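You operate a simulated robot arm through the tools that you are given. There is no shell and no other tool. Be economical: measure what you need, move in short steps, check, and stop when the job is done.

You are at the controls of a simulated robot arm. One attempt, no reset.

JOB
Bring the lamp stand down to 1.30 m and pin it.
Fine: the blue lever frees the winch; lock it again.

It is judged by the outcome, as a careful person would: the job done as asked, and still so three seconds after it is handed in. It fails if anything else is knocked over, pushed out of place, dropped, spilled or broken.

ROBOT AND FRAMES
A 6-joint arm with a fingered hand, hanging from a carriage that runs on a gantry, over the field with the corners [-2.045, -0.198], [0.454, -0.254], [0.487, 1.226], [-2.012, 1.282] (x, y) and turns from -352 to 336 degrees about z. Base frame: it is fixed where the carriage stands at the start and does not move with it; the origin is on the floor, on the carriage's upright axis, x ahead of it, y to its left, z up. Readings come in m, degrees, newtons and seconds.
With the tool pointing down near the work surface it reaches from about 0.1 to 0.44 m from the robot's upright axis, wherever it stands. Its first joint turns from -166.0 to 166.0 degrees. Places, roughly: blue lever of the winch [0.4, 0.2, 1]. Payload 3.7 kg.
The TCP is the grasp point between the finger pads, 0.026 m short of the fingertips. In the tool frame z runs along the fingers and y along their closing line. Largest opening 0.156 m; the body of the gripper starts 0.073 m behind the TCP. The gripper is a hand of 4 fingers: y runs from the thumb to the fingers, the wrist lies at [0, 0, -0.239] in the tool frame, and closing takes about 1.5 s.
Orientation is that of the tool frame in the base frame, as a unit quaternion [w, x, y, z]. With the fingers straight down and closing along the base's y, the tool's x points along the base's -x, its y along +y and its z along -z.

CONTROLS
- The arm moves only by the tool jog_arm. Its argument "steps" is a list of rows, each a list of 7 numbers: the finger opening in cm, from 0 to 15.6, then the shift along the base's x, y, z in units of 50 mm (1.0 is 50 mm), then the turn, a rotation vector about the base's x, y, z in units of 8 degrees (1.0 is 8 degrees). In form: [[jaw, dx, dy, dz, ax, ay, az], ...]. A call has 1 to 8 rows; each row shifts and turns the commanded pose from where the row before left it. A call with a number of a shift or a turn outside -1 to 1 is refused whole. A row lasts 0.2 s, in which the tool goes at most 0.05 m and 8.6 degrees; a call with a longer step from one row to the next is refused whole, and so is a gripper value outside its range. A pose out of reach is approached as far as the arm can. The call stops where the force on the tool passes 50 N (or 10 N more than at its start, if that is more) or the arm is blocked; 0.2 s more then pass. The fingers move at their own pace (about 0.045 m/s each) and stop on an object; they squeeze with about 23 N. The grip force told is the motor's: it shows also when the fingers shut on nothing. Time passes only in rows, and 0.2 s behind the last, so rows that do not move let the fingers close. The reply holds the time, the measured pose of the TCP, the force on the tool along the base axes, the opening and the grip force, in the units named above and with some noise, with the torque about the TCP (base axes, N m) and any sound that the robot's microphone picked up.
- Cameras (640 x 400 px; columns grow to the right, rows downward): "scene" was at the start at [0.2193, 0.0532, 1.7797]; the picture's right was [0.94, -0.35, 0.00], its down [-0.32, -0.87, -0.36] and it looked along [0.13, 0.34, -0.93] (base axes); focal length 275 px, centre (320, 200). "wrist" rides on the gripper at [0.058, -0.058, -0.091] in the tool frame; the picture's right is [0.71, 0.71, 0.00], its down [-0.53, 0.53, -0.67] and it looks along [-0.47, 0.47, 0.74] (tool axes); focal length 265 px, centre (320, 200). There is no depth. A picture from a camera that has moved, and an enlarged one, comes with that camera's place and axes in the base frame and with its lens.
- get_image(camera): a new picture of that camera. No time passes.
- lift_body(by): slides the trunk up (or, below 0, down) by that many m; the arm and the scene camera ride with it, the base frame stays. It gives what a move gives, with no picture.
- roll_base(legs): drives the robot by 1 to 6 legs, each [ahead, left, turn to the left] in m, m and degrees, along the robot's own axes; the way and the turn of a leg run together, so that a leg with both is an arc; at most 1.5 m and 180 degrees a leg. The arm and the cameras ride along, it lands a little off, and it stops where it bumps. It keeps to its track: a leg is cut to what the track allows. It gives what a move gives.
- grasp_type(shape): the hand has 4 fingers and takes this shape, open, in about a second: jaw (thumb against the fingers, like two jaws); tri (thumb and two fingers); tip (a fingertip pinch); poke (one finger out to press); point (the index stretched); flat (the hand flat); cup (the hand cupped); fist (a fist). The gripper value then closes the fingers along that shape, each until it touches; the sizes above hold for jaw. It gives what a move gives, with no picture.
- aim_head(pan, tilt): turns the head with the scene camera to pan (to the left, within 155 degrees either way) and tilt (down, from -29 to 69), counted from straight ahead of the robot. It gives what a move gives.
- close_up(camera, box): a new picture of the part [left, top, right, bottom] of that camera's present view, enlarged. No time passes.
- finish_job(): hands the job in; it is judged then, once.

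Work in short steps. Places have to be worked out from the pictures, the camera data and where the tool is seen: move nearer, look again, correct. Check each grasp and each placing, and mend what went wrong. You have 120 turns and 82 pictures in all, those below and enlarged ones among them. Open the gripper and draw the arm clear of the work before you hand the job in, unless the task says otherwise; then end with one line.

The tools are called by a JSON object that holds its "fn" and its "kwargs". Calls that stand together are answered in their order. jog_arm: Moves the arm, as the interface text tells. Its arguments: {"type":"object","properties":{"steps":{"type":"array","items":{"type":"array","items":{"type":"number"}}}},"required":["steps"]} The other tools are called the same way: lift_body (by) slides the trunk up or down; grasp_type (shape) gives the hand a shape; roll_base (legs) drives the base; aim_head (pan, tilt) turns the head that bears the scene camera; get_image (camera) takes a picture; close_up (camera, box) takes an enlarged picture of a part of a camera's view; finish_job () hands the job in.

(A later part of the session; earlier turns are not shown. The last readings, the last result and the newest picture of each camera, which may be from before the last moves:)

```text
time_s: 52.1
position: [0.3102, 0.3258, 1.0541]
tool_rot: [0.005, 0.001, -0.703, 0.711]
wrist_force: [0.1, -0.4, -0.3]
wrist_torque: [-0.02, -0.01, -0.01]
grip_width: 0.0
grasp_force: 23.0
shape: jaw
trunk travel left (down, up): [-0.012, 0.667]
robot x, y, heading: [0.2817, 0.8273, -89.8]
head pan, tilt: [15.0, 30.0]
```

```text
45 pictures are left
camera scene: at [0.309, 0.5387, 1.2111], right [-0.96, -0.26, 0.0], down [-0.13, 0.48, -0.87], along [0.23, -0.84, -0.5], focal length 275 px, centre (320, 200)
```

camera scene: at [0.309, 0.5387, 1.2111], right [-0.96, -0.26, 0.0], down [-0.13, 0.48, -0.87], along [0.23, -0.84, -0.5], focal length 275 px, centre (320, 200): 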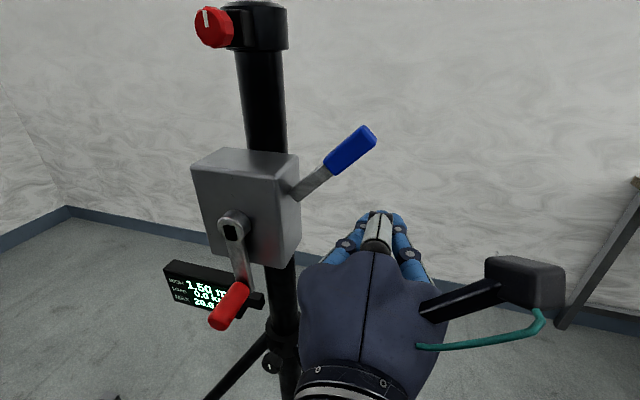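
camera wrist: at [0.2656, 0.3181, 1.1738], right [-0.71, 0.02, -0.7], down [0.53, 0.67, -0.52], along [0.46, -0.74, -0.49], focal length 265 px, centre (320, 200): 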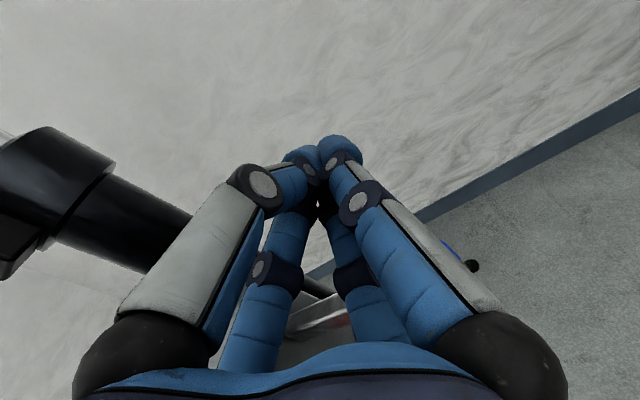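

The lever stays up, so the winch is free with the pin still in. Next is the crank: I back off, shift the base toward +x, and look at the handle.

{"fn": "jog_arm", "kwargs": {"steps": [[6, 0, 0.9, 0, 0, 0, 0], [6, 0, 0.9, 0, 0, 0, 0], [6, 0, 0, -0.9, 0, 0, 0], [6, 0, 0, -0.9, 0, 0, 0], [6, 0, 0, -0.9, 0, 0, 0]]}}

{"fn": "roll_base", "kwargs": {"legs": [[0, 0.16, 0]]}}

{"fn": "aim_head", "kwargs": {"pan": 15, "tilt": 38}}

{"fn": "get_image", "kwargs": {"camera": "scene"}}

{"fn": "get_image", "kwargs": {"camera": "wrist"}}

```text
time_s: 53.3
position: [0.3103, 0.336, 0.9288]
tool_rot: [0.003, 0.0, -0.704, 0.71]
wrist_force: [0.2, 0.0, 0.6]
wrist_torque: [-0.02, 0.03, -0.02]
grip_width: 0.0576
grasp_force: 0.1
shape: jaw
out of reach, approached as far as the arm can: row 1, 2, 3, 4
trunk travel left (down, up): [-0.012, 0.667]
robot x, y, heading: [0.2888, 0.8233, -89.7]
head pan, tilt: [15.0, 30.0]
```

```text
time_s: 54.7
position: [0.4745, 0.3371, 0.9291]
tool_rot: [0.004, 0.0, -0.703, 0.711]
wrist_force: [-1.5, 0.4, -0.2]
wrist_torque: [0.01, 0.08, -0.06]
grip_width: 0.0575
grasp_force: 0.1
shape: jaw
trunk travel left (down, up): [-0.012, 0.667]
robot x, y, heading: [0.4442, 0.8234, -89.6]
head pan, tilt: [15.0, 30.0]
```

```text
time_s: 55.4
position: [0.4751, 0.3366, 0.9286]
tool_rot: [0.004, 0.0, -0.704, 0.71]
wrist_force: [-1.9, -0.3, -1.2]
wrist_torque: [0.02, 0.06, -0.03]
grip_width: 0.0577
grasp_force: 0.0
shape: jaw
trunk travel left (down, up): [-0.012, 0.667]
robot x, y, heading: [0.4477, 0.8247, -89.7]
head pan, tilt: [15.0, 38.0]
```

```text
44 pictures are left
camera scene: at [0.471, 0.5432, 1.1988], right [-0.96, -0.26, 0.0], down [-0.16, 0.59, -0.79], along [0.21, -0.76, -0.62], focal length 275 px, centre (320, 200)
```

scene: 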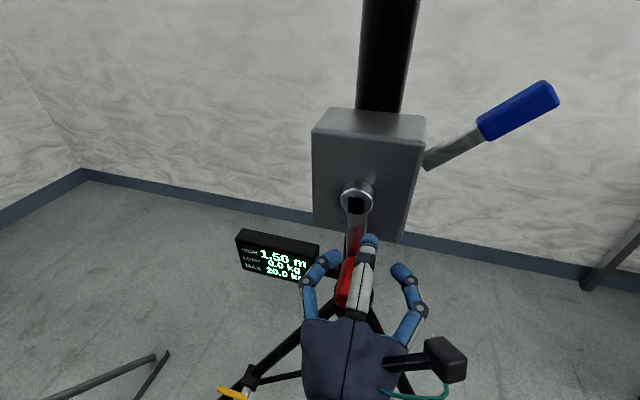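

```text
43 pictures are left
camera wrist: at [0.4159, 0.4271, 0.9861], right [-0.71, 0.0, -0.7], down [0.53, 0.66, -0.54], along [0.47, -0.75, -0.47], focal length 265 px, centre (320, 200)
```

wrist: 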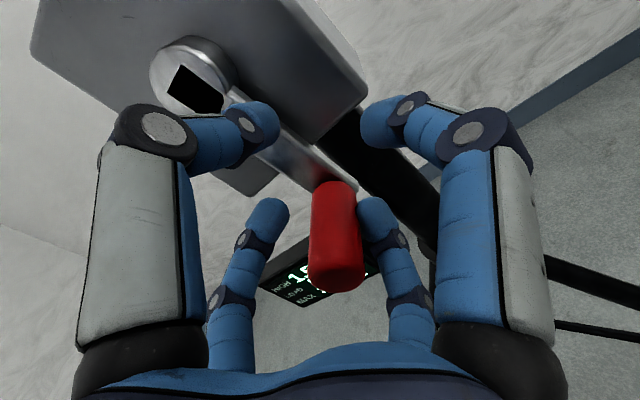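

The handle (≈(0.49, y, 0.905)) is already inside the finger cage, low and off-centre. I open, centre on it, then close.

{"fn": "jog_arm", "kwargs": {"steps": [[10, 0, 0, 0, 0, 0, 0], [10, 0, 0, 0, 0, 0, 0], [10, 0.25, 0, -0.25, 0, 0, 0], [10, 0, 0, -0.25, 0, 0, 0], [10, 0, 0, 0, 0, 0, 0]]}}

{"fn": "get_image", "kwargs": {"camera": "wrist"}}

```text
time_s: 56.6
position: [0.4878, 0.3341, 0.904]
tool_rot: [0.003, 0.001, -0.704, 0.71]
wrist_force: [0.4, -0.2, 0.1]
wrist_torque: [0.0, -0.03, 0.03]
grip_width: 0.0956
grasp_force: 0.0
shape: jaw
trunk travel left (down, up): [-0.012, 0.667]
robot x, y, heading: [0.4483, 0.8253, -89.8]
head pan, tilt: [15.0, 38.0]
```

```text
42 pictures are left
camera wrist: at [0.4296, 0.4247, 0.9605], right [-0.71, 0.0, -0.7], down [0.53, 0.66, -0.53], along [0.47, -0.75, -0.47], focal length 265 px, centre (320, 200)
```

wrist: 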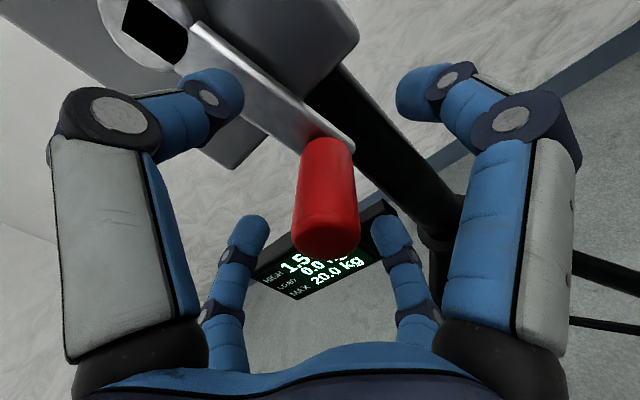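

Centred on the handle. I close to learn its size.

{"fn": "jog_arm", "kwargs": {"steps": [[1.5, 0, 0, 0, 0, 0, 0], [1.5, 0, 0, 0, 0, 0, 0], [1.5, 0, 0, 0, 0, 0, 0], [1.5, 0, 0, 0, 0, 0, 0], [1.5, 0, 0, 0, 0, 0, 0], [1.5, 0, 0, 0, 0, 0, 0]]}}

{"fn": "get_image", "kwargs": {"camera": "scene"}}

```text
time_s: 58.0
position: [0.4866, 0.3326, 0.9031]
tool_rot: [0.004, 0.0, -0.704, 0.71]
wrist_force: [-4.8, -4.5, -3.3]
wrist_torque: [0.09, 0.02, -0.12]
grip_width: 0.0191
grasp_force: 23.1
shape: tri
trunk travel left (down, up): [-0.012, 0.667]
robot x, y, heading: [0.4448, 0.824, -89.7]
head pan, tilt: [15.0, 38.0]
```

```text
41 pictures are left
camera scene: at [0.4706, 0.5426, 1.1989], right [-0.96, -0.26, 0.0], down [-0.16, 0.59, -0.79], along [0.21, -0.76, -0.62], focal length 275 px, centre (320, 200)
```

scene: 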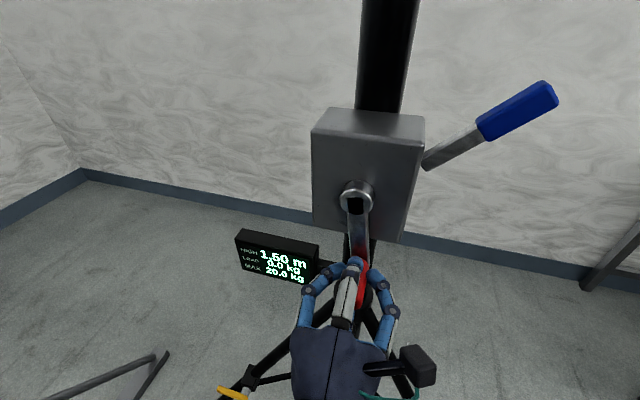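

Gripped. I test the crank with a small move toward +x to see resistance and the display.

{"fn": "jog_arm", "kwargs": {"steps": [[1.5, 0.2, 0, 0, 0, 0, 0], [1.5, 0.2, 0, 0.05, 0, 0, 0]]}}

{"fn": "close_up", "kwargs": {"camera": "scene", "box": [220, 140, 460, 320]}}

```text
time_s: 58.6
position: [0.5067, 0.3321, 0.9047]
tool_rot: [0.005, 0.001, -0.705, 0.709]
wrist_force: [-7.6, -13.1, -15.2]
wrist_torque: [0.39, -0.04, -0.21]
grip_width: 0.0182
grasp_force: 22.9
shape: tri
trunk travel left (down, up): [-0.012, 0.667]
robot x, y, heading: [0.4517, 0.8267, -89.8]
head pan, tilt: [15.0, 38.0]
```

```text
2.22 times, centred on (340, 230) of scene
camera zoom: at [0.4699, 0.5419, 1.1988], right [-0.96, -0.26, 0.0], down [-0.16, 0.59, -0.79], along [0.21, -0.76, -0.62], focal length 612 px, centre (276, 133)
```

zoom: 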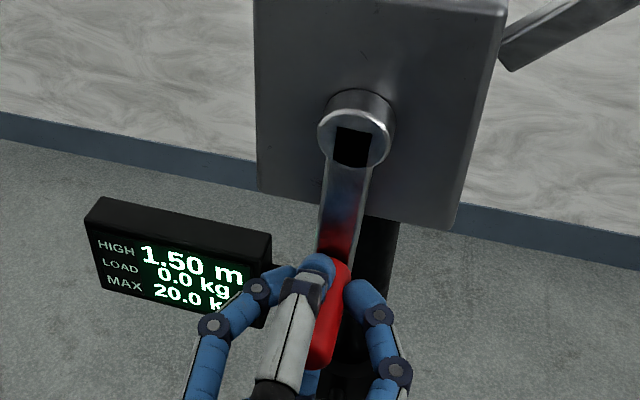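

The crank turned a little with modest force and the display is unchanged. I follow the arc further to about 20° to feel whether the pin stops it.

{"fn": "jog_arm", "kwargs": {"steps": [[1.5, 0.2, 0.1, -0.05, 0, 0, 0], [1.5, 0.2, 0.1, 0.05, 0, 0, 0]]}}

{"fn": "close_up", "kwargs": {"camera": "scene", "box": [220, 140, 460, 320]}}

```text
time_s: 59.2
position: [0.5279, 0.3332, 0.908]
tool_rot: [0.004, 0.0, -0.703, 0.711]
wrist_force: [-6.2, -30.6, -11.9]
wrist_torque: [0.24, -0.01, -0.15]
grip_width: 0.0181
grasp_force: 22.6
shape: tri
out of reach, approached as far as the arm can: row 1
trunk travel left (down, up): [-0.012, 0.667]
robot x, y, heading: [0.4465, 0.8239, -89.8]
head pan, tilt: [15.0, 38.0]
```

```text
2.22 times, centred on (340, 230) of scene
camera zoom: at [0.4702, 0.5391, 1.1998], right [-0.96, -0.26, 0.0], down [-0.16, 0.59, -0.79], along [0.21, -0.76, -0.61], focal length 612 px, centre (276, 133)
```

zoom: 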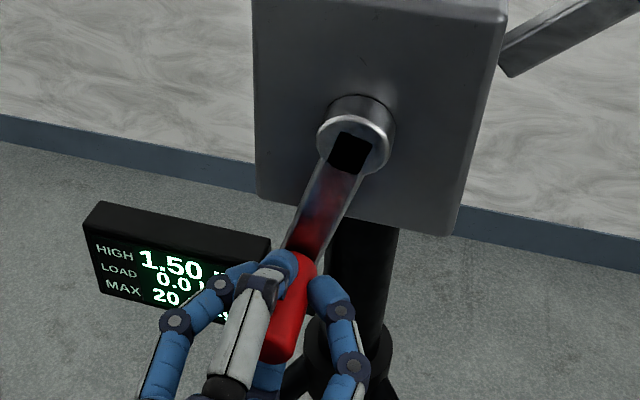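

The crank turned about 25° with the display still 1.50. The −y force comes from my outward pull, so I ease that and go on to about 50°.

{"fn": "jog_arm", "kwargs": {"steps": [[1.5, 0, -0.3, 0, 0, 0, 0], [1.5, 0.2, 0, 0.08, 0, 0, 0], [1.5, 0.2, 0, 0.12, 0, 0, 0], [1.5, 0.18, 0, 0.18, 0, 0, 0], [1.5, 0.15, 0, 0.2, 0, 0, 0]]}}

{"fn": "close_up", "kwargs": {"camera": "scene", "box": [180, 110, 460, 320]}}

```text
time_s: 60.4
position: [0.5659, 0.3272, 0.9369]
tool_rot: [0.003, 0.002, -0.703, 0.711]
wrist_force: [0.0, 1.3, 0.4]
wrist_torque: [0.01, 0.0, 0.01]
grip_width: 0.0155
grasp_force: 22.9
shape: tri
trunk travel left (down, up): [-0.012, 0.667]
robot x, y, heading: [0.453, 0.8244, -89.4]
head pan, tilt: [15.0, 38.0]
```

```text
1.90 times, centred on (320, 215) of scene
camera zoom: at [0.4709, 0.5438, 1.1989], right [-0.96, -0.26, 0.0], down [-0.16, 0.59, -0.79], along [0.21, -0.76, -0.62], focal length 524 px, centre (320, 171)
```

zoom: 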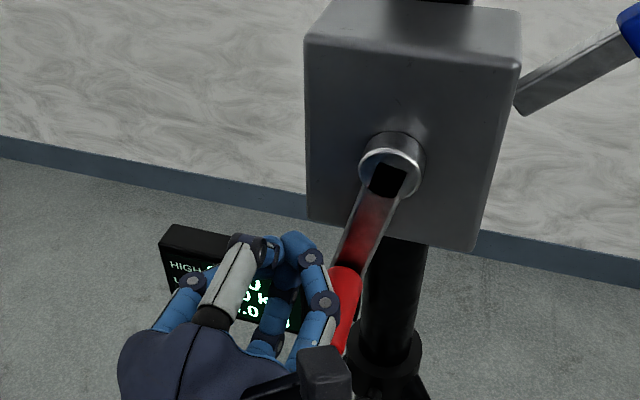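

The grip slipped off with the crank at about 25°, apparently blocked there. I back the base off and look.

{"fn": "roll_base", "kwargs": {"legs": [[-0.12, 0, 0]]}}

{"fn": "close_up", "kwargs": {"camera": "scene", "box": [180, 0, 500, 320]}}

```text
time_s: 61.6
position: [0.564, 0.4487, 0.9351]
tool_rot: [0.005, 0.0, -0.704, 0.71]
wrist_force: [-0.3, 0.5, -0.2]
wrist_torque: [0.0, 0.01, 0.02]
grip_width: 0.0156
grasp_force: 23.0
shape: tri
trunk travel left (down, up): [-0.012, 0.667]
robot x, y, heading: [0.4483, 0.9486, -90.0]
head pan, tilt: [15.0, 38.0]
```

```text
1.25 times, centred on (340, 160) of scene
camera zoom: at [0.4707, 0.6661, 1.1986], right [-0.96, -0.26, 0.0], down [-0.16, 0.59, -0.79], along [0.21, -0.76, -0.62], focal length 344 px, centre (295, 250)
```

zoom: 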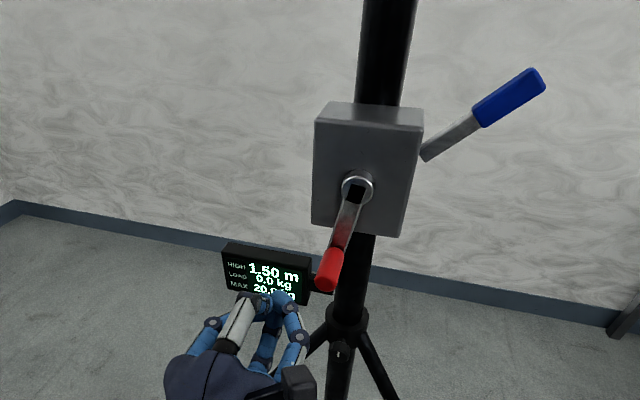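

Display still 1.50 m / 0.0 kg. Now the plunger: I raise the trunk and align the hand with the knob at about (0.496, 0.253, 1.223).

{"fn": "lift_body", "kwargs": {"by": 0.2}}

{"fn": "grasp_type", "kwargs": {"shape": "jaw"}}

{"fn": "jog_arm", "kwargs": {"steps": [[8, -0.35, 0, 0.4, 0, 0, 0], [8, -0.35, 0, 0.4, 0, 0, 0], [8, -0.35, 0, 0.4, 0, 0, 0], [8, -0.35, 0, 0.5, 0, 0, 0]]}}

{"fn": "get_image", "kwargs": {"camera": "scene"}}

{"fn": "get_image", "kwargs": {"camera": "wrist"}}

```text
time_s: 63.8
position: [0.5637, 0.4482, 1.1347]
tool_rot: [0.003, 0.0, -0.703, 0.711]
wrist_force: [-0.5, -0.1, -0.5]
wrist_torque: [0.01, 0.0, 0.03]
grip_width: 0.0154
grasp_force: 23.0
shape: tri
trunk travel left (down, up): [-0.212, 0.467]
robot x, y, heading: [0.4478, 0.9493, -89.4]
head pan, tilt: [15.0, 38.0]
```

```text
time_s: 64.7
position: [0.5645, 0.4486, 1.1348]
tool_rot: [0.004, -0.001, -0.703, 0.711]
wrist_force: [0.2, 0.2, 0.8]
wrist_torque: [-0.01, -0.01, 0.01]
grip_width: 0.1558
grasp_force: 0.1
shape: jaw
trunk travel left (down, up): [-0.212, 0.467]
robot x, y, heading: [0.4471, 0.9503, -89.8]
head pan, tilt: [15.0, 38.0]
```

```text
time_s: 65.7
position: [0.495, 0.4483, 1.2182]
tool_rot: [0.003, 0.0, -0.703, 0.711]
wrist_force: [0.4, -0.5, -0.5]
wrist_torque: [0.03, 0.0, 0.0]
grip_width: 0.0805
grasp_force: 0.0
shape: jaw
trunk travel left (down, up): [-0.212, 0.467]
robot x, y, heading: [0.4476, 0.9453, -89.4]
head pan, tilt: [15.0, 38.0]
```

```text
36 pictures are left
camera scene: at [0.4707, 0.6652, 1.3988], right [-0.96, -0.26, 0.0], down [-0.16, 0.59, -0.79], along [0.21, -0.76, -0.62], focal length 275 px, centre (320, 200)
```

scene: 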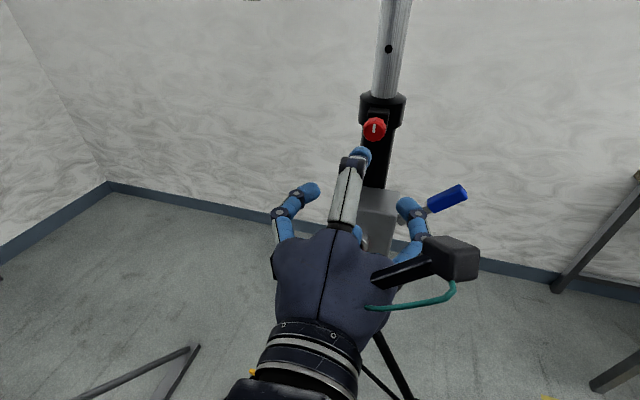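

```text
35 pictures are left
camera wrist: at [0.4359, 0.5396, 1.2759], right [-0.71, 0.0, -0.7], down [0.53, 0.66, -0.54], along [0.47, -0.75, -0.47], focal length 265 px, centre (320, 200)
```

wrist: 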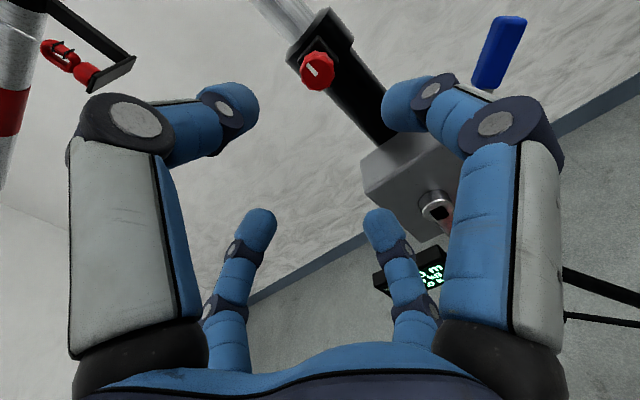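

Two views agree: knob axis at (0.494, z 1.223). I advance the base, then the hand.

{"fn": "roll_base", "kwargs": {"legs": [[0.1, 0, 0]]}}

{"fn": "jog_arm", "kwargs": {"steps": [[8, 0, -0.4, 0.1, 0, 0, 0], [8, 0, -0.4, 0, 0, 0, 0], [8, 0, -0.4, 0, 0, 0, 0]]}}

{"fn": "get_image", "kwargs": {"camera": "scene"}}

{"fn": "get_image", "kwargs": {"camera": "wrist"}}

```text
time_s: 66.9
position: [0.4945, 0.3464, 1.2188]
tool_rot: [0.004, -0.001, -0.703, 0.711]
wrist_force: [0.3, -0.8, 0.7]
wrist_torque: [-0.03, -0.03, -0.01]
grip_width: 0.0806
grasp_force: 0.0
shape: jaw
trunk travel left (down, up): [-0.212, 0.467]
robot x, y, heading: [0.4471, 0.8486, -90.2]
head pan, tilt: [15.0, 38.0]
```

```text
time_s: 67.7
position: [0.4923, 0.2868, 1.2243]
tool_rot: [0.003, 0.0, -0.703, 0.711]
wrist_force: [-0.5, -0.3, 0.8]
wrist_torque: [-0.02, -0.03, -0.01]
grip_width: 0.0803
grasp_force: 0.0
shape: jaw
trunk travel left (down, up): [-0.212, 0.467]
robot x, y, heading: [0.4473, 0.8456, -90.0]
head pan, tilt: [15.0, 38.0]
```

```text
34 pictures are left
camera scene: at [0.4706, 0.5634, 1.3988], right [-0.96, -0.26, 0.0], down [-0.16, 0.59, -0.79], along [0.21, -0.76, -0.62], focal length 275 px, centre (320, 200)
```

scene: 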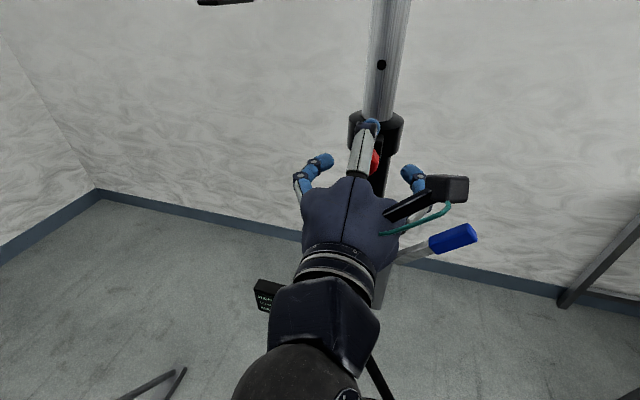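

```text
33 pictures are left
camera wrist: at [0.4338, 0.3782, 1.2807], right [-0.71, 0.0, -0.7], down [0.53, 0.66, -0.54], along [0.47, -0.75, -0.47], focal length 265 px, centre (320, 200)
```

wrist: 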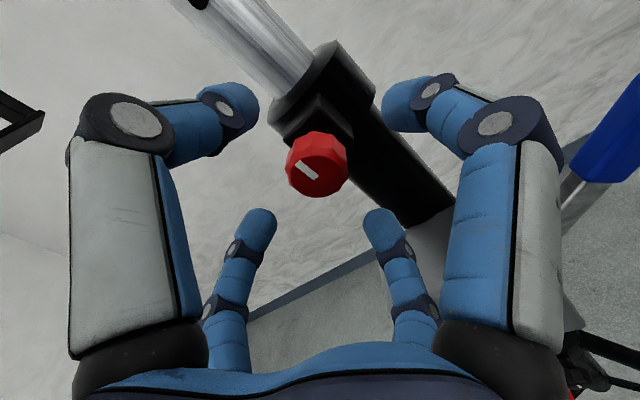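

The knob face is at y≈0.254. I advance 3 cm and close on it.

{"fn": "jog_arm", "kwargs": {"steps": [[6, 0.03, -0.3, 0, 0, 0, 0], [6, 0, -0.3, 0, 0, 0, 0], [1.5, 0, 0, 0, 0, 0, 0], [1.5, 0, 0, 0, 0, 0, 0], [1.5, 0, 0, 0, 0, 0, 0], [1.5, 0, 0, 0, 0, 0, 0], [1.5, 0, 0, 0, 0, 0, 0]]}}

{"fn": "get_image", "kwargs": {"camera": "wrist"}}

```text
time_s: 69.3
position: [0.4934, 0.2567, 1.2235]
tool_rot: [0.005, 0.0, -0.703, 0.711]
wrist_force: [0.5, 0.0, 2.8]
wrist_torque: [0.01, -0.05, -0.03]
grip_width: 0.0139
grasp_force: 23.5
shape: jaw
trunk travel left (down, up): [-0.212, 0.467]
robot x, y, heading: [0.4462, 0.8458, -89.9]
head pan, tilt: [15.0, 38.0]
```

```text
32 pictures are left
camera wrist: at [0.4353, 0.3482, 1.2804], right [-0.71, 0.0, -0.7], down [0.53, 0.66, -0.54], along [0.47, -0.75, -0.47], focal length 265 px, centre (320, 200)
```

wrist: 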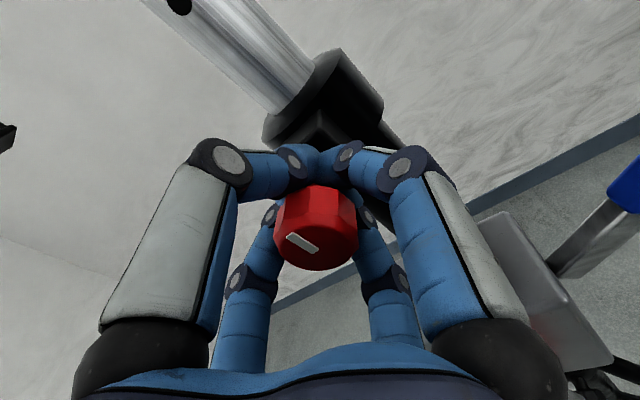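

The fingers have closed behind the knob on the stem, good for pulling. I pull outward in small steps.

{"fn": "jog_arm", "kwargs": {"steps": [[1, 0, 0.1, 0, 0, 0, 0], [1, 0, 0.1, 0, 0, 0, 0], [1, 0, 0.1, 0, 0, 0, 0], [1, 0, 0.1, 0, 0, 0, 0]]}}

{"fn": "get_image", "kwargs": {"camera": "scene"}}

{"fn": "get_image", "kwargs": {"camera": "wrist"}}

```text
time_s: 70.3
position: [0.4948, 0.2754, 1.2236]
tool_rot: [0.005, -0.001, -0.703, 0.711]
wrist_force: [0.2, -7.2, 0.6]
wrist_torque: [0.04, 0.0, -0.02]
grip_width: 0.0056
grasp_force: 22.9
shape: jaw
trunk travel left (down, up): [-0.212, 0.467]
robot x, y, heading: [0.4453, 0.8437, -89.7]
head pan, tilt: [15.0, 38.0]
```

```text
31 pictures are left
camera scene: at [0.4707, 0.5626, 1.3991], right [-0.96, -0.26, 0.0], down [-0.16, 0.59, -0.79], along [0.21, -0.76, -0.61], focal length 275 px, centre (320, 200)
```

scene: 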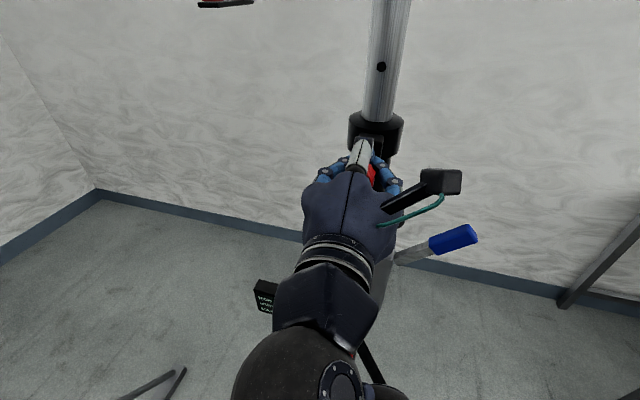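

```text
30 pictures are left
camera wrist: at [0.4367, 0.367, 1.2796], right [-0.71, 0.0, -0.7], down [0.53, 0.66, -0.54], along [0.47, -0.75, -0.47], focal length 265 px, centre (320, 200)
```

wrist: 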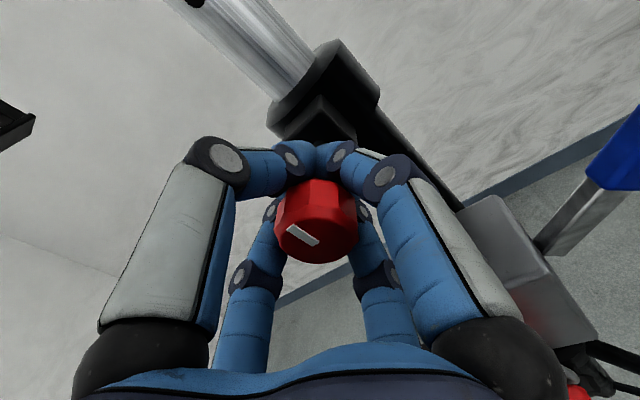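

The knob follows out with about 7 N and the mast holds. I pull a bit further to find the end.

{"fn": "jog_arm", "kwargs": {"steps": [[1, 0, 0.12, 0, 0, 0, 0], [1, 0, 0.12, 0, 0, 0, 0]]}}

{"fn": "get_image", "kwargs": {"camera": "wrist"}}

```text
time_s: 70.9
position: [0.4962, 0.2785, 1.221]
tool_rot: [0.004, 0.0, -0.705, 0.709]
wrist_force: [2.0, -40.0, 7.2]
wrist_torque: [0.08, -0.01, -0.13]
grip_width: 0.0053
grasp_force: 23.3
shape: jaw
trunk travel left (down, up): [-0.212, 0.467]
robot x, y, heading: [0.4475, 0.8421, -89.9]
head pan, tilt: [15.0, 38.0]
stopped in row 2: the force on the tool passed its limit at 53 N (the readings are from after the stop); the commanded pose is now the measured one
```

```text
29 pictures are left
camera wrist: at [0.4364, 0.3697, 1.2792], right [-0.71, 0.0, -0.7], down [0.53, 0.66, -0.53], along [0.47, -0.75, -0.47], focal length 265 px, centre (320, 200)
```

wrist: 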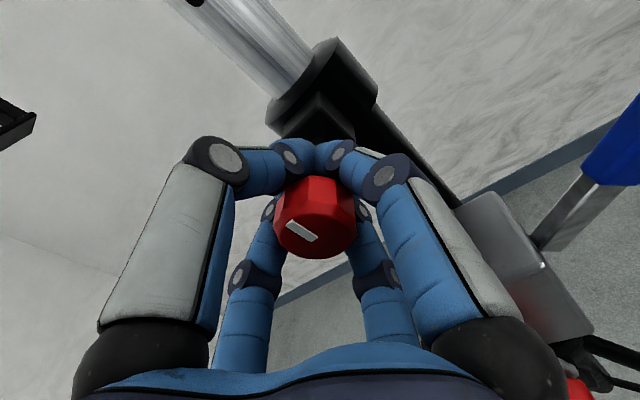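

End of travel reached (about 2 cm). It is probably a pull-and-turn latch, so I ease slightly and turn the hand about y while holding.

{"fn": "jog_arm", "kwargs": {"steps": [[1, 0, -0.03, 0, 0, 0, 0], [1, 0, 0, 0, 0, -0.94, 0], [1, 0, 0, 0, 0, -0.94, 0], [1, 0, 0, 0, 0, -0.94, 0], [1, 0, 0, 0, 0, -0.94, 0], [1, 0, 0, 0, 0, -0.94, 0], [1, 0, 0, 0, 0, -0.94, 0]]}}

{"fn": "get_image", "kwargs": {"camera": "wrist"}}

```text
time_s: 72.5
position: [0.4948, 0.2789, 1.2209]
tool_rot: [-0.268, -0.274, -0.653, 0.654]
wrist_force: [2.8, -37.7, -1.1]
wrist_torque: [0.04, 0.5, -0.28]
grip_width: 0.0051
grasp_force: 22.7
shape: jaw
trunk travel left (down, up): [-0.212, 0.467]
robot x, y, heading: [0.4468, 0.8452, -89.9]
head pan, tilt: [15.0, 38.0]
```

```text
28 pictures are left
camera wrist: at [0.4126, 0.3699, 1.2204], right [0.0, 0.0, -1.0], down [0.75, 0.66, 0.0], along [0.66, -0.75, 0.0], focal length 265 px, centre (320, 200)
```

wrist: 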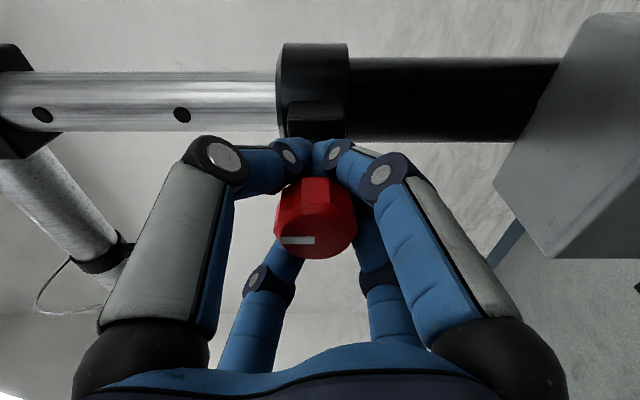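

The mark stays vertical, so the fingers slipped under tension rather than turning the knob. I open to see whether the plunger springs back or stays out.

{"fn": "jog_arm", "kwargs": {"steps": [[1, 0, -0.1, 0, 0, 0, 0], [6, 0, 0, 0, 0, 0, 0], [6, 0, 0, 0, 0, 0, 0], [6, 0, 0, 0, 0, 0, 0], [6, 0, 0, 0, 0, 0, 0]]}}

{"fn": "get_image", "kwargs": {"camera": "wrist"}}

```text
time_s: 73.7
position: [0.4948, 0.2796, 1.2196]
tool_rot: [-0.268, -0.273, -0.653, 0.654]
wrist_force: [-0.4, -0.2, 0.4]
wrist_torque: [-0.04, -0.02, 0.01]
grip_width: 0.0597
grasp_force: 0.0
shape: jaw
trunk travel left (down, up): [-0.212, 0.467]
robot x, y, heading: [0.4469, 0.8434, -89.9]
head pan, tilt: [15.0, 38.0]
```

```text
27 pictures are left
camera wrist: at [0.4119, 0.3702, 1.2194], right [0.0, 0.0, -1.0], down [0.75, 0.66, 0.0], along [0.66, -0.75, 0.0], focal length 265 px, centre (320, 200)
```

wrist: 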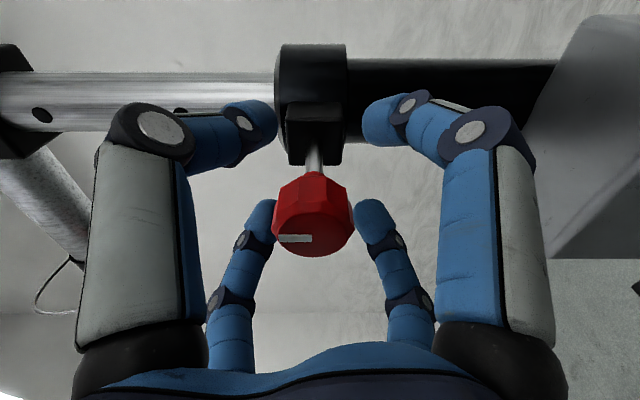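

The plunger stays out by itself and the mast holds. I back off, roll the hand back, and return to the crank.

{"fn": "roll_base", "kwargs": {"legs": [[-0.13, 0, 0]]}}

{"fn": "jog_arm", "kwargs": {"steps": [[8, 0, 0, 0, 0, 0.94, 0], [8, 0, 0, 0, 0, 0.94, 0], [8, 0, 0, 0, 0, 0.94, 0], [8, 0, 0, 0, 0, 0.94, 0], [8, 0, 0, 0, 0, 0.94, 0], [8, 0, 0, 0, 0, 0.94, 0]]}}

{"fn": "lift_body", "kwargs": {"by": -0.2}}

{"fn": "jog_arm", "kwargs": {"steps": [[9, 0.1, 0, -0.6, 0, 0, 0], [9, 0.2, 0, -0.6, 0, 0, 0], [9, 0, 0, -0.5, 0, 0, 0], [9, 0, 0, -0.4, 0, 0, 0]]}}

{"fn": "get_image", "kwargs": {"camera": "wrist"}}

```text
time_s: 75.0
position: [0.4937, 0.407, 1.2205]
tool_rot: [0.268, 0.271, 0.655, -0.653]
wrist_force: [-0.3, 0.4, 0.1]
wrist_torque: [0.01, 0.03, -0.02]
grip_width: 0.0598
grasp_force: 0.2
shape: jaw
trunk travel left (down, up): [-0.212, 0.467]
robot x, y, heading: [0.4472, 0.971, -89.6]
head pan, tilt: [15.0, 38.0]
```

```text
time_s: 76.4
position: [0.4946, 0.4057, 1.2199]
tool_rot: [0.004, 0.0, -0.706, 0.708]
wrist_force: [-0.1, -0.5, 0.7]
wrist_torque: [0.01, 0.0, 0.03]
grip_width: 0.0795
grasp_force: 0.0
shape: jaw
trunk travel left (down, up): [-0.212, 0.467]
robot x, y, heading: [0.448, 0.9741, -89.6]
head pan, tilt: [15.0, 38.0]
```

```text
time_s: 78.5
position: [0.4952, 0.407, 1.0195]
tool_rot: [0.004, 0.001, -0.707, 0.708]
wrist_force: [-0.3, -0.6, -0.1]
wrist_torque: [0.03, 0.0, -0.01]
grip_width: 0.0794
grasp_force: 0.1
shape: jaw
trunk travel left (down, up): [-0.012, 0.667]
robot x, y, heading: [0.4491, 0.9708, -89.7]
head pan, tilt: [15.0, 38.0]
```

```text
time_s: 79.5
position: [0.5053, 0.4299, 0.9288]
tool_rot: [-0.004, 0.0, 0.708, -0.706]
wrist_force: [0.4, 1.0, 0.7]
wrist_torque: [-0.02, -0.01, 0.0]
grip_width: 0.0898
grasp_force: 0.1
shape: jaw
out of reach, approached as far as the arm can: row 3, 4
trunk travel left (down, up): [-0.012, 0.667]
robot x, y, heading: [0.447, 0.9748, -89.8]
head pan, tilt: [15.0, 38.0]
```

```text
26 pictures are left
camera wrist: at [0.447, 0.5205, 0.9878], right [-0.71, 0.0, -0.7], down [0.53, 0.67, -0.53], along [0.47, -0.75, -0.48], focal length 265 px, centre (320, 200)
```

wrist: 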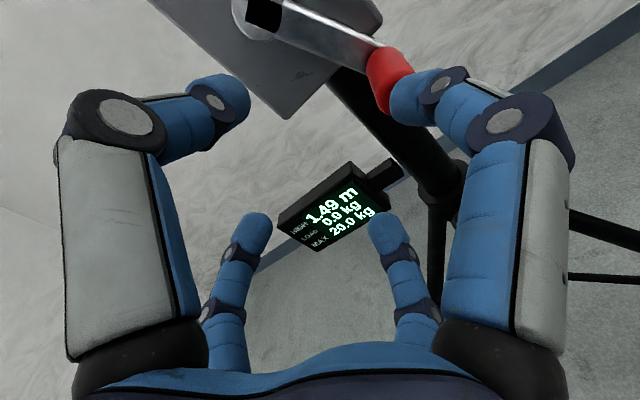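

The display now shows 1.49 m and the crank has swung toward −x, so that direction lowers. I check whether it is creeping.

{"fn": "close_up", "kwargs": {"camera": "wrist", "box": [220, 0, 460, 260]}}

{"fn": "jog_arm", "kwargs": {"steps": [[10, 0, 0, 0, 0, 0, 0], [10, 0, 0, 0, 0, 0, 0], [10, 0, 0, 0, 0, 0, 0], [10, 0, 0, 0, 0, 0, 0], [10, 0, 0, 0, 0, 0, 0]]}}

{"fn": "get_image", "kwargs": {"camera": "wrist"}}

```text
1.54 times, centred on (340, 130) of wrist
camera zoom: at [0.447, 0.5205, 0.9878], right [-0.71, 0.0, -0.7], down [0.53, 0.67, -0.53], along [0.47, -0.75, -0.48], focal length 408 px, centre (289, 308)
```

zoom: 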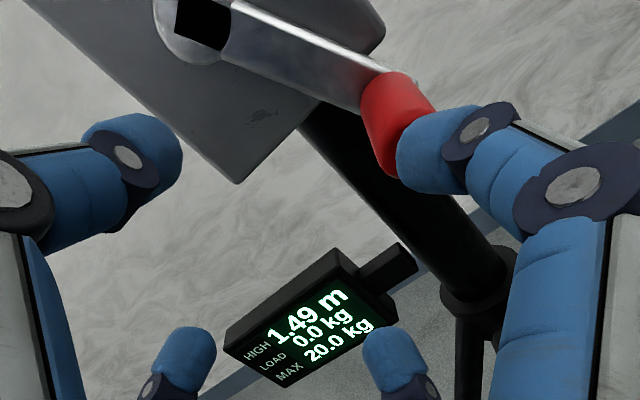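

```text
time_s: 80.7
position: [0.505, 0.4292, 0.93]
tool_rot: [-0.004, 0.0, 0.708, -0.706]
wrist_force: [0.3, 0.3, 0.3]
wrist_torque: [0.0, 0.01, 0.0]
grip_width: 0.0993
grasp_force: 0.0
shape: jaw
trunk travel left (down, up): [-0.012, 0.667]
robot x, y, heading: [0.4479, 0.9723, -89.9]
head pan, tilt: [15.0, 38.0]
```

```text
24 pictures are left
camera wrist: at [0.4468, 0.5201, 0.9879], right [-0.71, 0.01, -0.7], down [0.53, 0.67, -0.53], along [0.47, -0.75, -0.48], focal length 265 px, centre (320, 200)
```

wrist: 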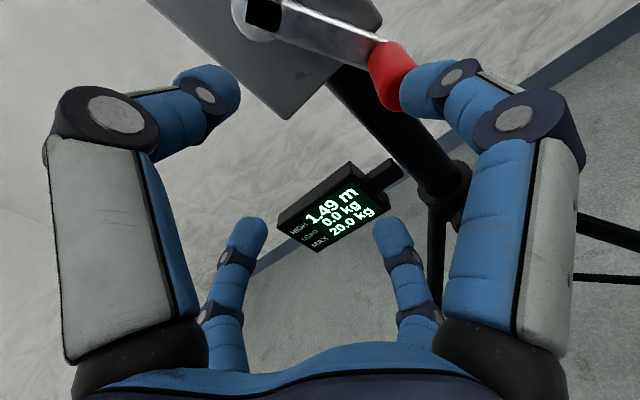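

The crank is at rest with the handle at about (0.453, z 0.911), roughly −24°. I align with it and go in.

{"fn": "jog_arm", "kwargs": {"steps": [[10, -0.52, 0, -0.2, 0, 0, 0], [10, -0.52, 0, -0.18, 0, 0, 0]]}}

{"fn": "roll_base", "kwargs": {"legs": [[0.07, 0, 0]]}}

{"fn": "get_image", "kwargs": {"camera": "wrist"}}

```text
time_s: 81.3
position: [0.4521, 0.4323, 0.9143]
tool_rot: [-0.004, 0.0, 0.708, -0.706]
wrist_force: [0.1, 0.2, -0.7]
wrist_torque: [0.01, 0.0, 0.04]
grip_width: 0.0995
grasp_force: 0.1
shape: jaw
out of reach, approached as far as the arm can: row 2
trunk travel left (down, up): [-0.012, 0.667]
robot x, y, heading: [0.4457, 0.9754, -89.9]
head pan, tilt: [15.0, 38.0]
```

```text
time_s: 82.3
position: [0.4537, 0.3616, 0.915]
tool_rot: [-0.004, 0.001, 0.708, -0.707]
wrist_force: [0.7, 0.5, 0.4]
wrist_torque: [0.02, -0.01, 0.02]
grip_width: 0.0994
grasp_force: 0.1
shape: jaw
trunk travel left (down, up): [-0.012, 0.667]
robot x, y, heading: [0.4487, 0.9002, -89.7]
head pan, tilt: [15.0, 38.0]
```

```text
23 pictures are left
camera wrist: at [0.3947, 0.4526, 0.9725], right [-0.71, 0.01, -0.7], down [0.53, 0.67, -0.53], along [0.47, -0.75, -0.48], focal length 265 px, centre (320, 200)
```

wrist: 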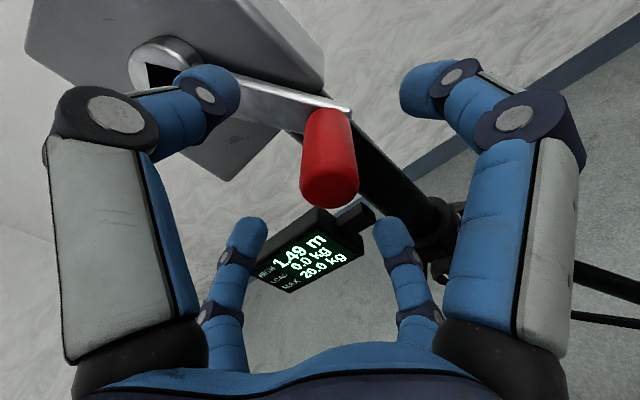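

Well centred. I move in the last 4 cm and close.

{"fn": "roll_base", "kwargs": {"legs": [[0.04, 0, 0]]}}

{"fn": "jog_arm", "kwargs": {"steps": [[1.5, 0, 0, -0.06, 0, 0, 0], [1.5, 0, 0, 0, 0, 0, 0], [1.5, 0, 0, 0, 0, 0, 0], [1.5, 0, 0, 0, 0, 0, 0], [1.5, 0, 0, 0, 0, 0, 0], [1.5, 0, 0, 0, 0, 0, 0]]}}

```text
time_s: 83.2
position: [0.4527, 0.3216, 0.9149]
tool_rot: [-0.004, 0.002, 0.708, -0.706]
wrist_force: [0.0, -0.2, -0.5]
wrist_torque: [-0.03, 0.06, 0.01]
grip_width: 0.0994
grasp_force: 0.0
shape: jaw
trunk travel left (down, up): [-0.012, 0.667]
robot x, y, heading: [0.4489, 0.8637, -89.8]
head pan, tilt: [15.0, 38.0]
```

```text
time_s: 84.6
position: [0.4523, 0.3242, 0.9122]
tool_rot: [-0.004, 0.0, 0.709, -0.705]
wrist_force: [-1.5, -2.1, 0.3]
wrist_torque: [-0.05, -0.02, -0.08]
grip_width: 0.023
grasp_force: 23.0
shape: jaw
trunk travel left (down, up): [-0.012, 0.667]
robot x, y, heading: [0.4465, 0.8624, -89.7]
head pan, tilt: [15.0, 38.0]
```

Gripped with low side forces, so the centre (0.496, 1.006) and radius 0.104 fit. I crank toward −x along the arc to 90°.

{"fn": "jog_arm", "kwargs": {"steps": [[1.5, -0.314, 0, 0.182, 0, 0, 0], [1.5, -0.276, 0, 0.234, 0, 0, 0], [1.5, -0.332, 0, 0.43, 0, 0, 0], [1.5, -0.208, 0, 0.502, 0, 0, 0], [1.5, -0.07, 0, 0.538, 0, 0, 0]]}}

{"fn": "close_up", "kwargs": {"camera": "scene", "box": [180, 80, 500, 320]}}

```text
time_s: 85.3
position: [0.4266, 0.3214, 0.9335]
tool_rot: [-0.002, 0.006, -0.701, 0.713]
wrist_force: [9.9, 34.0, 6.7]
wrist_torque: [-0.38, 0.09, -0.04]
grip_width: 0.0259
grasp_force: 22.6
shape: jaw
out of reach, approached as far as the arm can: row 2, 3
trunk travel left (down, up): [-0.012, 0.667]
robot x, y, heading: [0.4463, 0.8659, -89.6]
head pan, tilt: [15.0, 38.0]
stopped in row 3: the force on the tool passed its limit at 57 N (the readings are from after the stop); the commanded pose is now the measured one
```

```text
1.67 times, centred on (340, 200) of scene
camera zoom: at [0.4717, 0.5875, 1.1974], right [-0.96, -0.26, 0.0], down [-0.16, 0.6, -0.79], along [0.21, -0.76, -0.62], focal length 459 px, centre (287, 200)
```

zoom: 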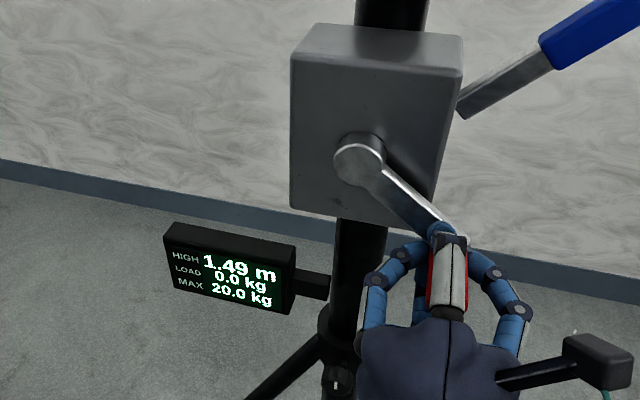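

The fingertips pressed on the crank arm (+y 34 N) because the arm was at its reach limit. I open, draw out slightly, bring the base 3 cm closer and regrip.

{"fn": "jog_arm", "kwargs": {"steps": [[8, 0, 0.1, 0, 0, 0, 0], [8, 0, 0, 0, 0, 0, 0], [8, 0, 0, 0, 0, 0, 0], [8, -0.1, 0.35, 0, 0, 0, 0], [8, 0, 0.35, 0, 0, 0, 0]]}}

{"fn": "roll_base", "kwargs": {"legs": [[0.035, -0.02, 0]]}}

{"fn": "get_image", "kwargs": {"camera": "wrist"}}

```text
time_s: 86.5
position: [0.4196, 0.3317, 0.9138]
tool_rot: [0.0, 0.003, -0.701, 0.714]
wrist_force: [0.1, 0.2, 0.9]
wrist_torque: [-0.03, -0.01, 0.0]
grip_width: 0.0803
grasp_force: 0.0
shape: jaw
out of reach, approached as far as the arm can: row 4, 5
trunk travel left (down, up): [-0.012, 0.667]
robot x, y, heading: [0.448, 0.8613, -89.9]
head pan, tilt: [15.0, 38.0]
```

```text
time_s: 87.4
position: [0.399, 0.2954, 0.9137]
tool_rot: [0.001, 0.005, -0.7, 0.714]
wrist_force: [0.2, -1.3, 0.2]
wrist_torque: [0.0, -0.01, 0.01]
grip_width: 0.0799
grasp_force: 0.0
shape: jaw
trunk travel left (down, up): [-0.012, 0.667]
robot x, y, heading: [0.4297, 0.8292, -89.8]
head pan, tilt: [15.0, 38.0]
```

```text
21 pictures are left
camera wrist: at [0.3398, 0.3867, 0.9706], right [-0.71, -0.02, -0.7], down [0.52, 0.66, -0.54], along [0.47, -0.75, -0.46], focal length 265 px, centre (320, 200)
```

wrist: 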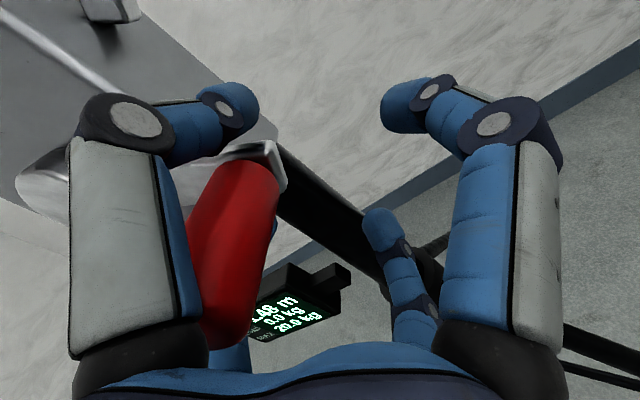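

The crank is now at about 57° (1.48 m), handle near (0.40, 0.945). I recentre the hand on it and draw out to y≈0.332.

{"fn": "jog_arm", "kwargs": {"steps": [[8, 0.05, 0.2, 0.25, 0, 0, 0], [8, 0, 0.25, 0.3, 0, 0, 0], [8, 0, 0.3, 0.05, 0, 0, 0], [8, 0, 0, 0, 0, 0, 0]]}}

{"fn": "get_image", "kwargs": {"camera": "wrist"}}

```text
time_s: 88.4
position: [0.398, 0.303, 0.9082]
tool_rot: [0.0, 0.004, -0.699, 0.715]
wrist_force: [-1.6, -1.6, 2.1]
wrist_torque: [0.05, -0.08, 0.05]
grip_width: 0.0818
grasp_force: 0.2
shape: jaw
out of reach, approached as far as the arm can: row 1, 2, 3
trunk travel left (down, up): [-0.012, 0.667]
robot x, y, heading: [0.4303, 0.8269, -89.7]
head pan, tilt: [15.0, 38.0]
```

```text
20 pictures are left
camera wrist: at [0.3399, 0.3947, 0.9646], right [-0.71, -0.02, -0.7], down [0.52, 0.66, -0.54], along [0.47, -0.75, -0.46], focal length 265 px, centre (320, 200)
```

wrist: 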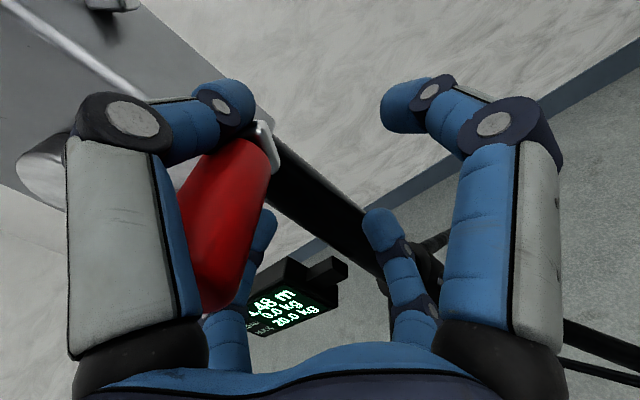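

Reach is worse with the wrist right of the base's midline. I back out, shift the base to x≈0.37, and re-enter.

{"fn": "roll_base", "kwargs": {"legs": [[-0.12, 0, 0], [0, -0.06, 0]]}}

{"fn": "jog_arm", "kwargs": {"steps": [[9, 0.6, 0, 0.3, 0, 0, 0], [9, 0.6, 0, 0.4, 0, 0, 0], [9, 0.1, 0, 0.1, 0, 0, 0]]}}

{"fn": "get_image", "kwargs": {"camera": "wrist"}}

```text
time_s: 90.2
position: [0.3373, 0.4244, 0.9086]
tool_rot: [0.001, 0.003, -0.699, 0.715]
wrist_force: [-0.4, 0.2, -0.4]
wrist_torque: [-0.01, 0.03, -0.02]
grip_width: 0.0797
grasp_force: 0.1
shape: jaw
trunk travel left (down, up): [-0.012, 0.667]
robot x, y, heading: [0.3685, 0.9505, -90.2]
head pan, tilt: [15.0, 38.0]
```

```text
time_s: 91.0
position: [0.4014, 0.4259, 0.9476]
tool_rot: [0.002, 0.004, -0.699, 0.715]
wrist_force: [-0.1, 0.2, 0.7]
wrist_torque: [0.0, 0.03, -0.03]
grip_width: 0.09
grasp_force: 0.2
shape: jaw
out of reach, approached as far as the arm can: row 1
trunk travel left (down, up): [-0.012, 0.667]
robot x, y, heading: [0.3664, 0.9513, -90.0]
head pan, tilt: [15.0, 38.0]
```

```text
19 pictures are left
camera wrist: at [0.3433, 0.5163, 1.0043], right [-0.71, -0.02, -0.7], down [0.52, 0.66, -0.54], along [0.47, -0.75, -0.46], focal length 265 px, centre (320, 200)
```

wrist: 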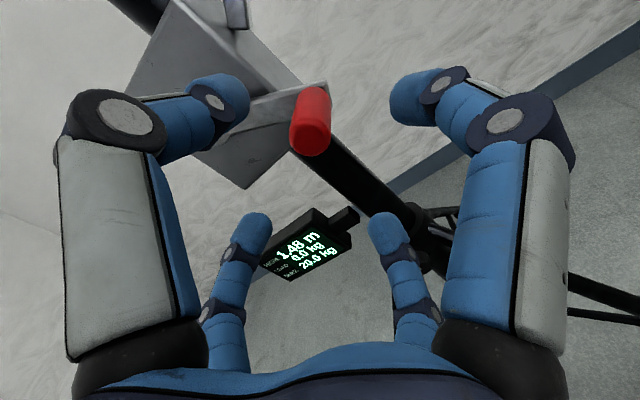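

The arm moves freely here. The handle is at (0.406, 0.953), φ≈59°. I pull the hand in a bit relative to the base, then drive forward onto it.

{"fn": "jog_arm", "kwargs": {"steps": [[9, 0.09, 0.25, 0.1, 0, 0, 0], [9, 0, 0.25, 0, 0, 0, 0]]}}

{"fn": "roll_base", "kwargs": {"legs": [[0.117, 0, 0]]}}

```text
time_s: 91.7
position: [0.4073, 0.4516, 0.9524]
tool_rot: [0.002, 0.003, -0.699, 0.715]
wrist_force: [0.3, -0.9, 0.3]
wrist_torque: [0.01, 0.01, -0.03]
grip_width: 0.0897
grasp_force: 0.1
shape: jaw
trunk travel left (down, up): [-0.012, 0.667]
robot x, y, heading: [0.3656, 0.9495, -89.9]
head pan, tilt: [15.0, 38.0]
```

```text
time_s: 92.9
position: [0.4108, 0.3351, 0.953]
tool_rot: [-0.001, 0.003, -0.699, 0.715]
wrist_force: [-0.1, 0.5, 0.1]
wrist_torque: [0.02, -0.01, -0.03]
grip_width: 0.0898
grasp_force: 0.1
shape: jaw
trunk travel left (down, up): [-0.012, 0.667]
robot x, y, heading: [0.3682, 0.8349, -89.8]
head pan, tilt: [15.0, 38.0]
```

In place. I close the grip.

{"fn": "jog_arm", "kwargs": {"steps": [[1.5, -0.06, 0, 0, 0, 0, 0], [1.5, 0, 0, 0, 0, 0, 0], [1.5, 0, 0, 0, 0, 0, 0], [1.5, 0, 0, 0, 0, 0, 0], [1.5, 0, 0, 0, 0, 0, 0]]}}

{"fn": "jog_arm", "kwargs": {"steps": [[1.5, -0.123, 0, 0.339, 0, 0, 0], [1.5, -0.123, 0, 0.339, 0, 0, 0], [1.5, 0, 0, 0.362, 0, 0, 0], [1.5, 0, 0, 0.362, 0, 0, 0]]}}

{"fn": "close_up", "kwargs": {"camera": "scene", "box": [180, 60, 560, 340]}}

```text
time_s: 94.1
position: [0.4078, 0.3358, 0.9533]
tool_rot: [-0.001, 0.004, -0.699, 0.715]
wrist_force: [-0.1, -1.1, 2.4]
wrist_torque: [-0.06, 0.02, -0.03]
grip_width: 0.0247
grasp_force: 22.9
shape: jaw
trunk travel left (down, up): [-0.012, 0.667]
robot x, y, heading: [0.3678, 0.8371, -89.6]
head pan, tilt: [15.0, 38.0]
```

```text
time_s: 95.1
position: [0.3993, 0.3359, 1.0215]
tool_rot: [-0.001, 0.005, -0.699, 0.715]
wrist_force: [13.8, -6.9, -3.4]
wrist_torque: [0.02, 0.09, 0.33]
grip_width: 0.0244
grasp_force: 22.2
shape: jaw
trunk travel left (down, up): [-0.012, 0.667]
robot x, y, heading: [0.3642, 0.8317, -89.6]
head pan, tilt: [15.0, 38.0]
```

```text
1.43 times, centred on (370, 200) of scene
camera zoom: at [0.3946, 0.5528, 1.1989], right [-0.96, -0.26, 0.0], down [-0.16, 0.59, -0.79], along [0.21, -0.76, -0.61], focal length 393 px, centre (249, 200)
```

zoom: 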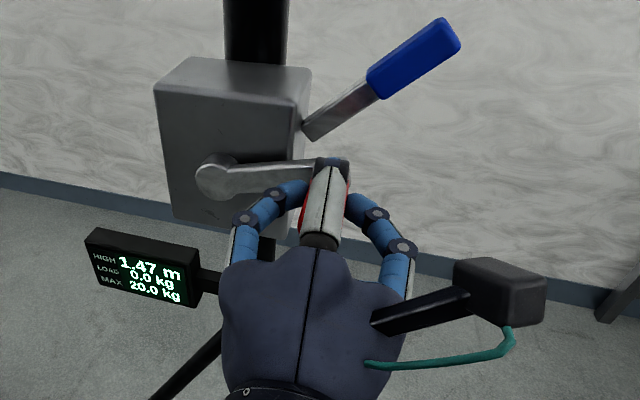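

The crank works: 1.47 m at φ≈100°, about 0.1 m per turn, so 1.30 m should be two turns with the handle at the bottom. I continue over the top.

{"fn": "jog_arm", "kwargs": {"steps": [[1.5, 0.326, 0, 0.6, 0, 0, 0], [1.5, 0.466, 0, 0.554, 0, 0, 0], [1.5, 0.624, 0, 0.36, 0, 0, 0], [1.5, 0.712, 0, 0.126, 0, 0, 0], [1.5, 0.712, 0, -0.126, 0, 0, 0], [1.5, 0.624, 0, -0.36, 0, 0, 0], [1.5, 0.466, 0, -0.554, 0, 0, 0]]}}

{"fn": "close_up", "kwargs": {"camera": "scene", "box": [140, 60, 520, 340]}}

```text
time_s: 96.7
position: [0.5829, 0.3316, 1.0525]
tool_rot: [-0.006, 0.008, -0.698, 0.716]
wrist_force: [-6.1, 26.0, -4.9]
wrist_torque: [0.12, -0.03, -0.2]
grip_width: 0.0248
grasp_force: 22.8
shape: jaw
out of reach, approached as far as the arm can: row 6, 7
trunk travel left (down, up): [-0.012, 0.667]
robot x, y, heading: [0.3688, 0.8397, -89.7]
head pan, tilt: [15.0, 38.0]
```

```text
1.43 times, centred on (330, 200) of scene
camera zoom: at [0.3917, 0.5574, 1.1982], right [-0.96, -0.27, 0.0], down [-0.16, 0.6, -0.79], along [0.21, -0.76, -0.62], focal length 393 px, centre (306, 200)
```

zoom: 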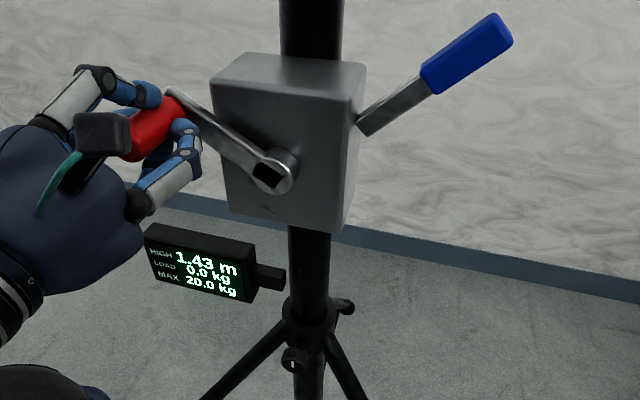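

Now 1.43 m at φ≈240°. Reach is marginal on this side, so I ease outward in y and continue in smaller pieces.

{"fn": "jog_arm", "kwargs": {"steps": [[1.5, 0.1, 0.08, -0.34, 0, 0, 0], [1.5, 0.1, 0.0, -0.34, 0, 0, 0], [1.5, 0, 0, -0.36, 0, 0, 0]]}}

```text
time_s: 97.5
position: [0.5905, 0.331, 1.006]
tool_rot: [-0.008, 0.011, -0.7, 0.714]
wrist_force: [33.9, -6.4, 2.1]
wrist_torque: [-0.29, 0.08, 0.71]
grip_width: 0.0242
grasp_force: 22.8
shape: jaw
out of reach, approached as far as the arm can: row 1, 2, 3
trunk travel left (down, up): [-0.012, 0.667]
robot x, y, heading: [0.3649, 0.8332, -89.5]
head pan, tilt: [15.0, 38.0]
```

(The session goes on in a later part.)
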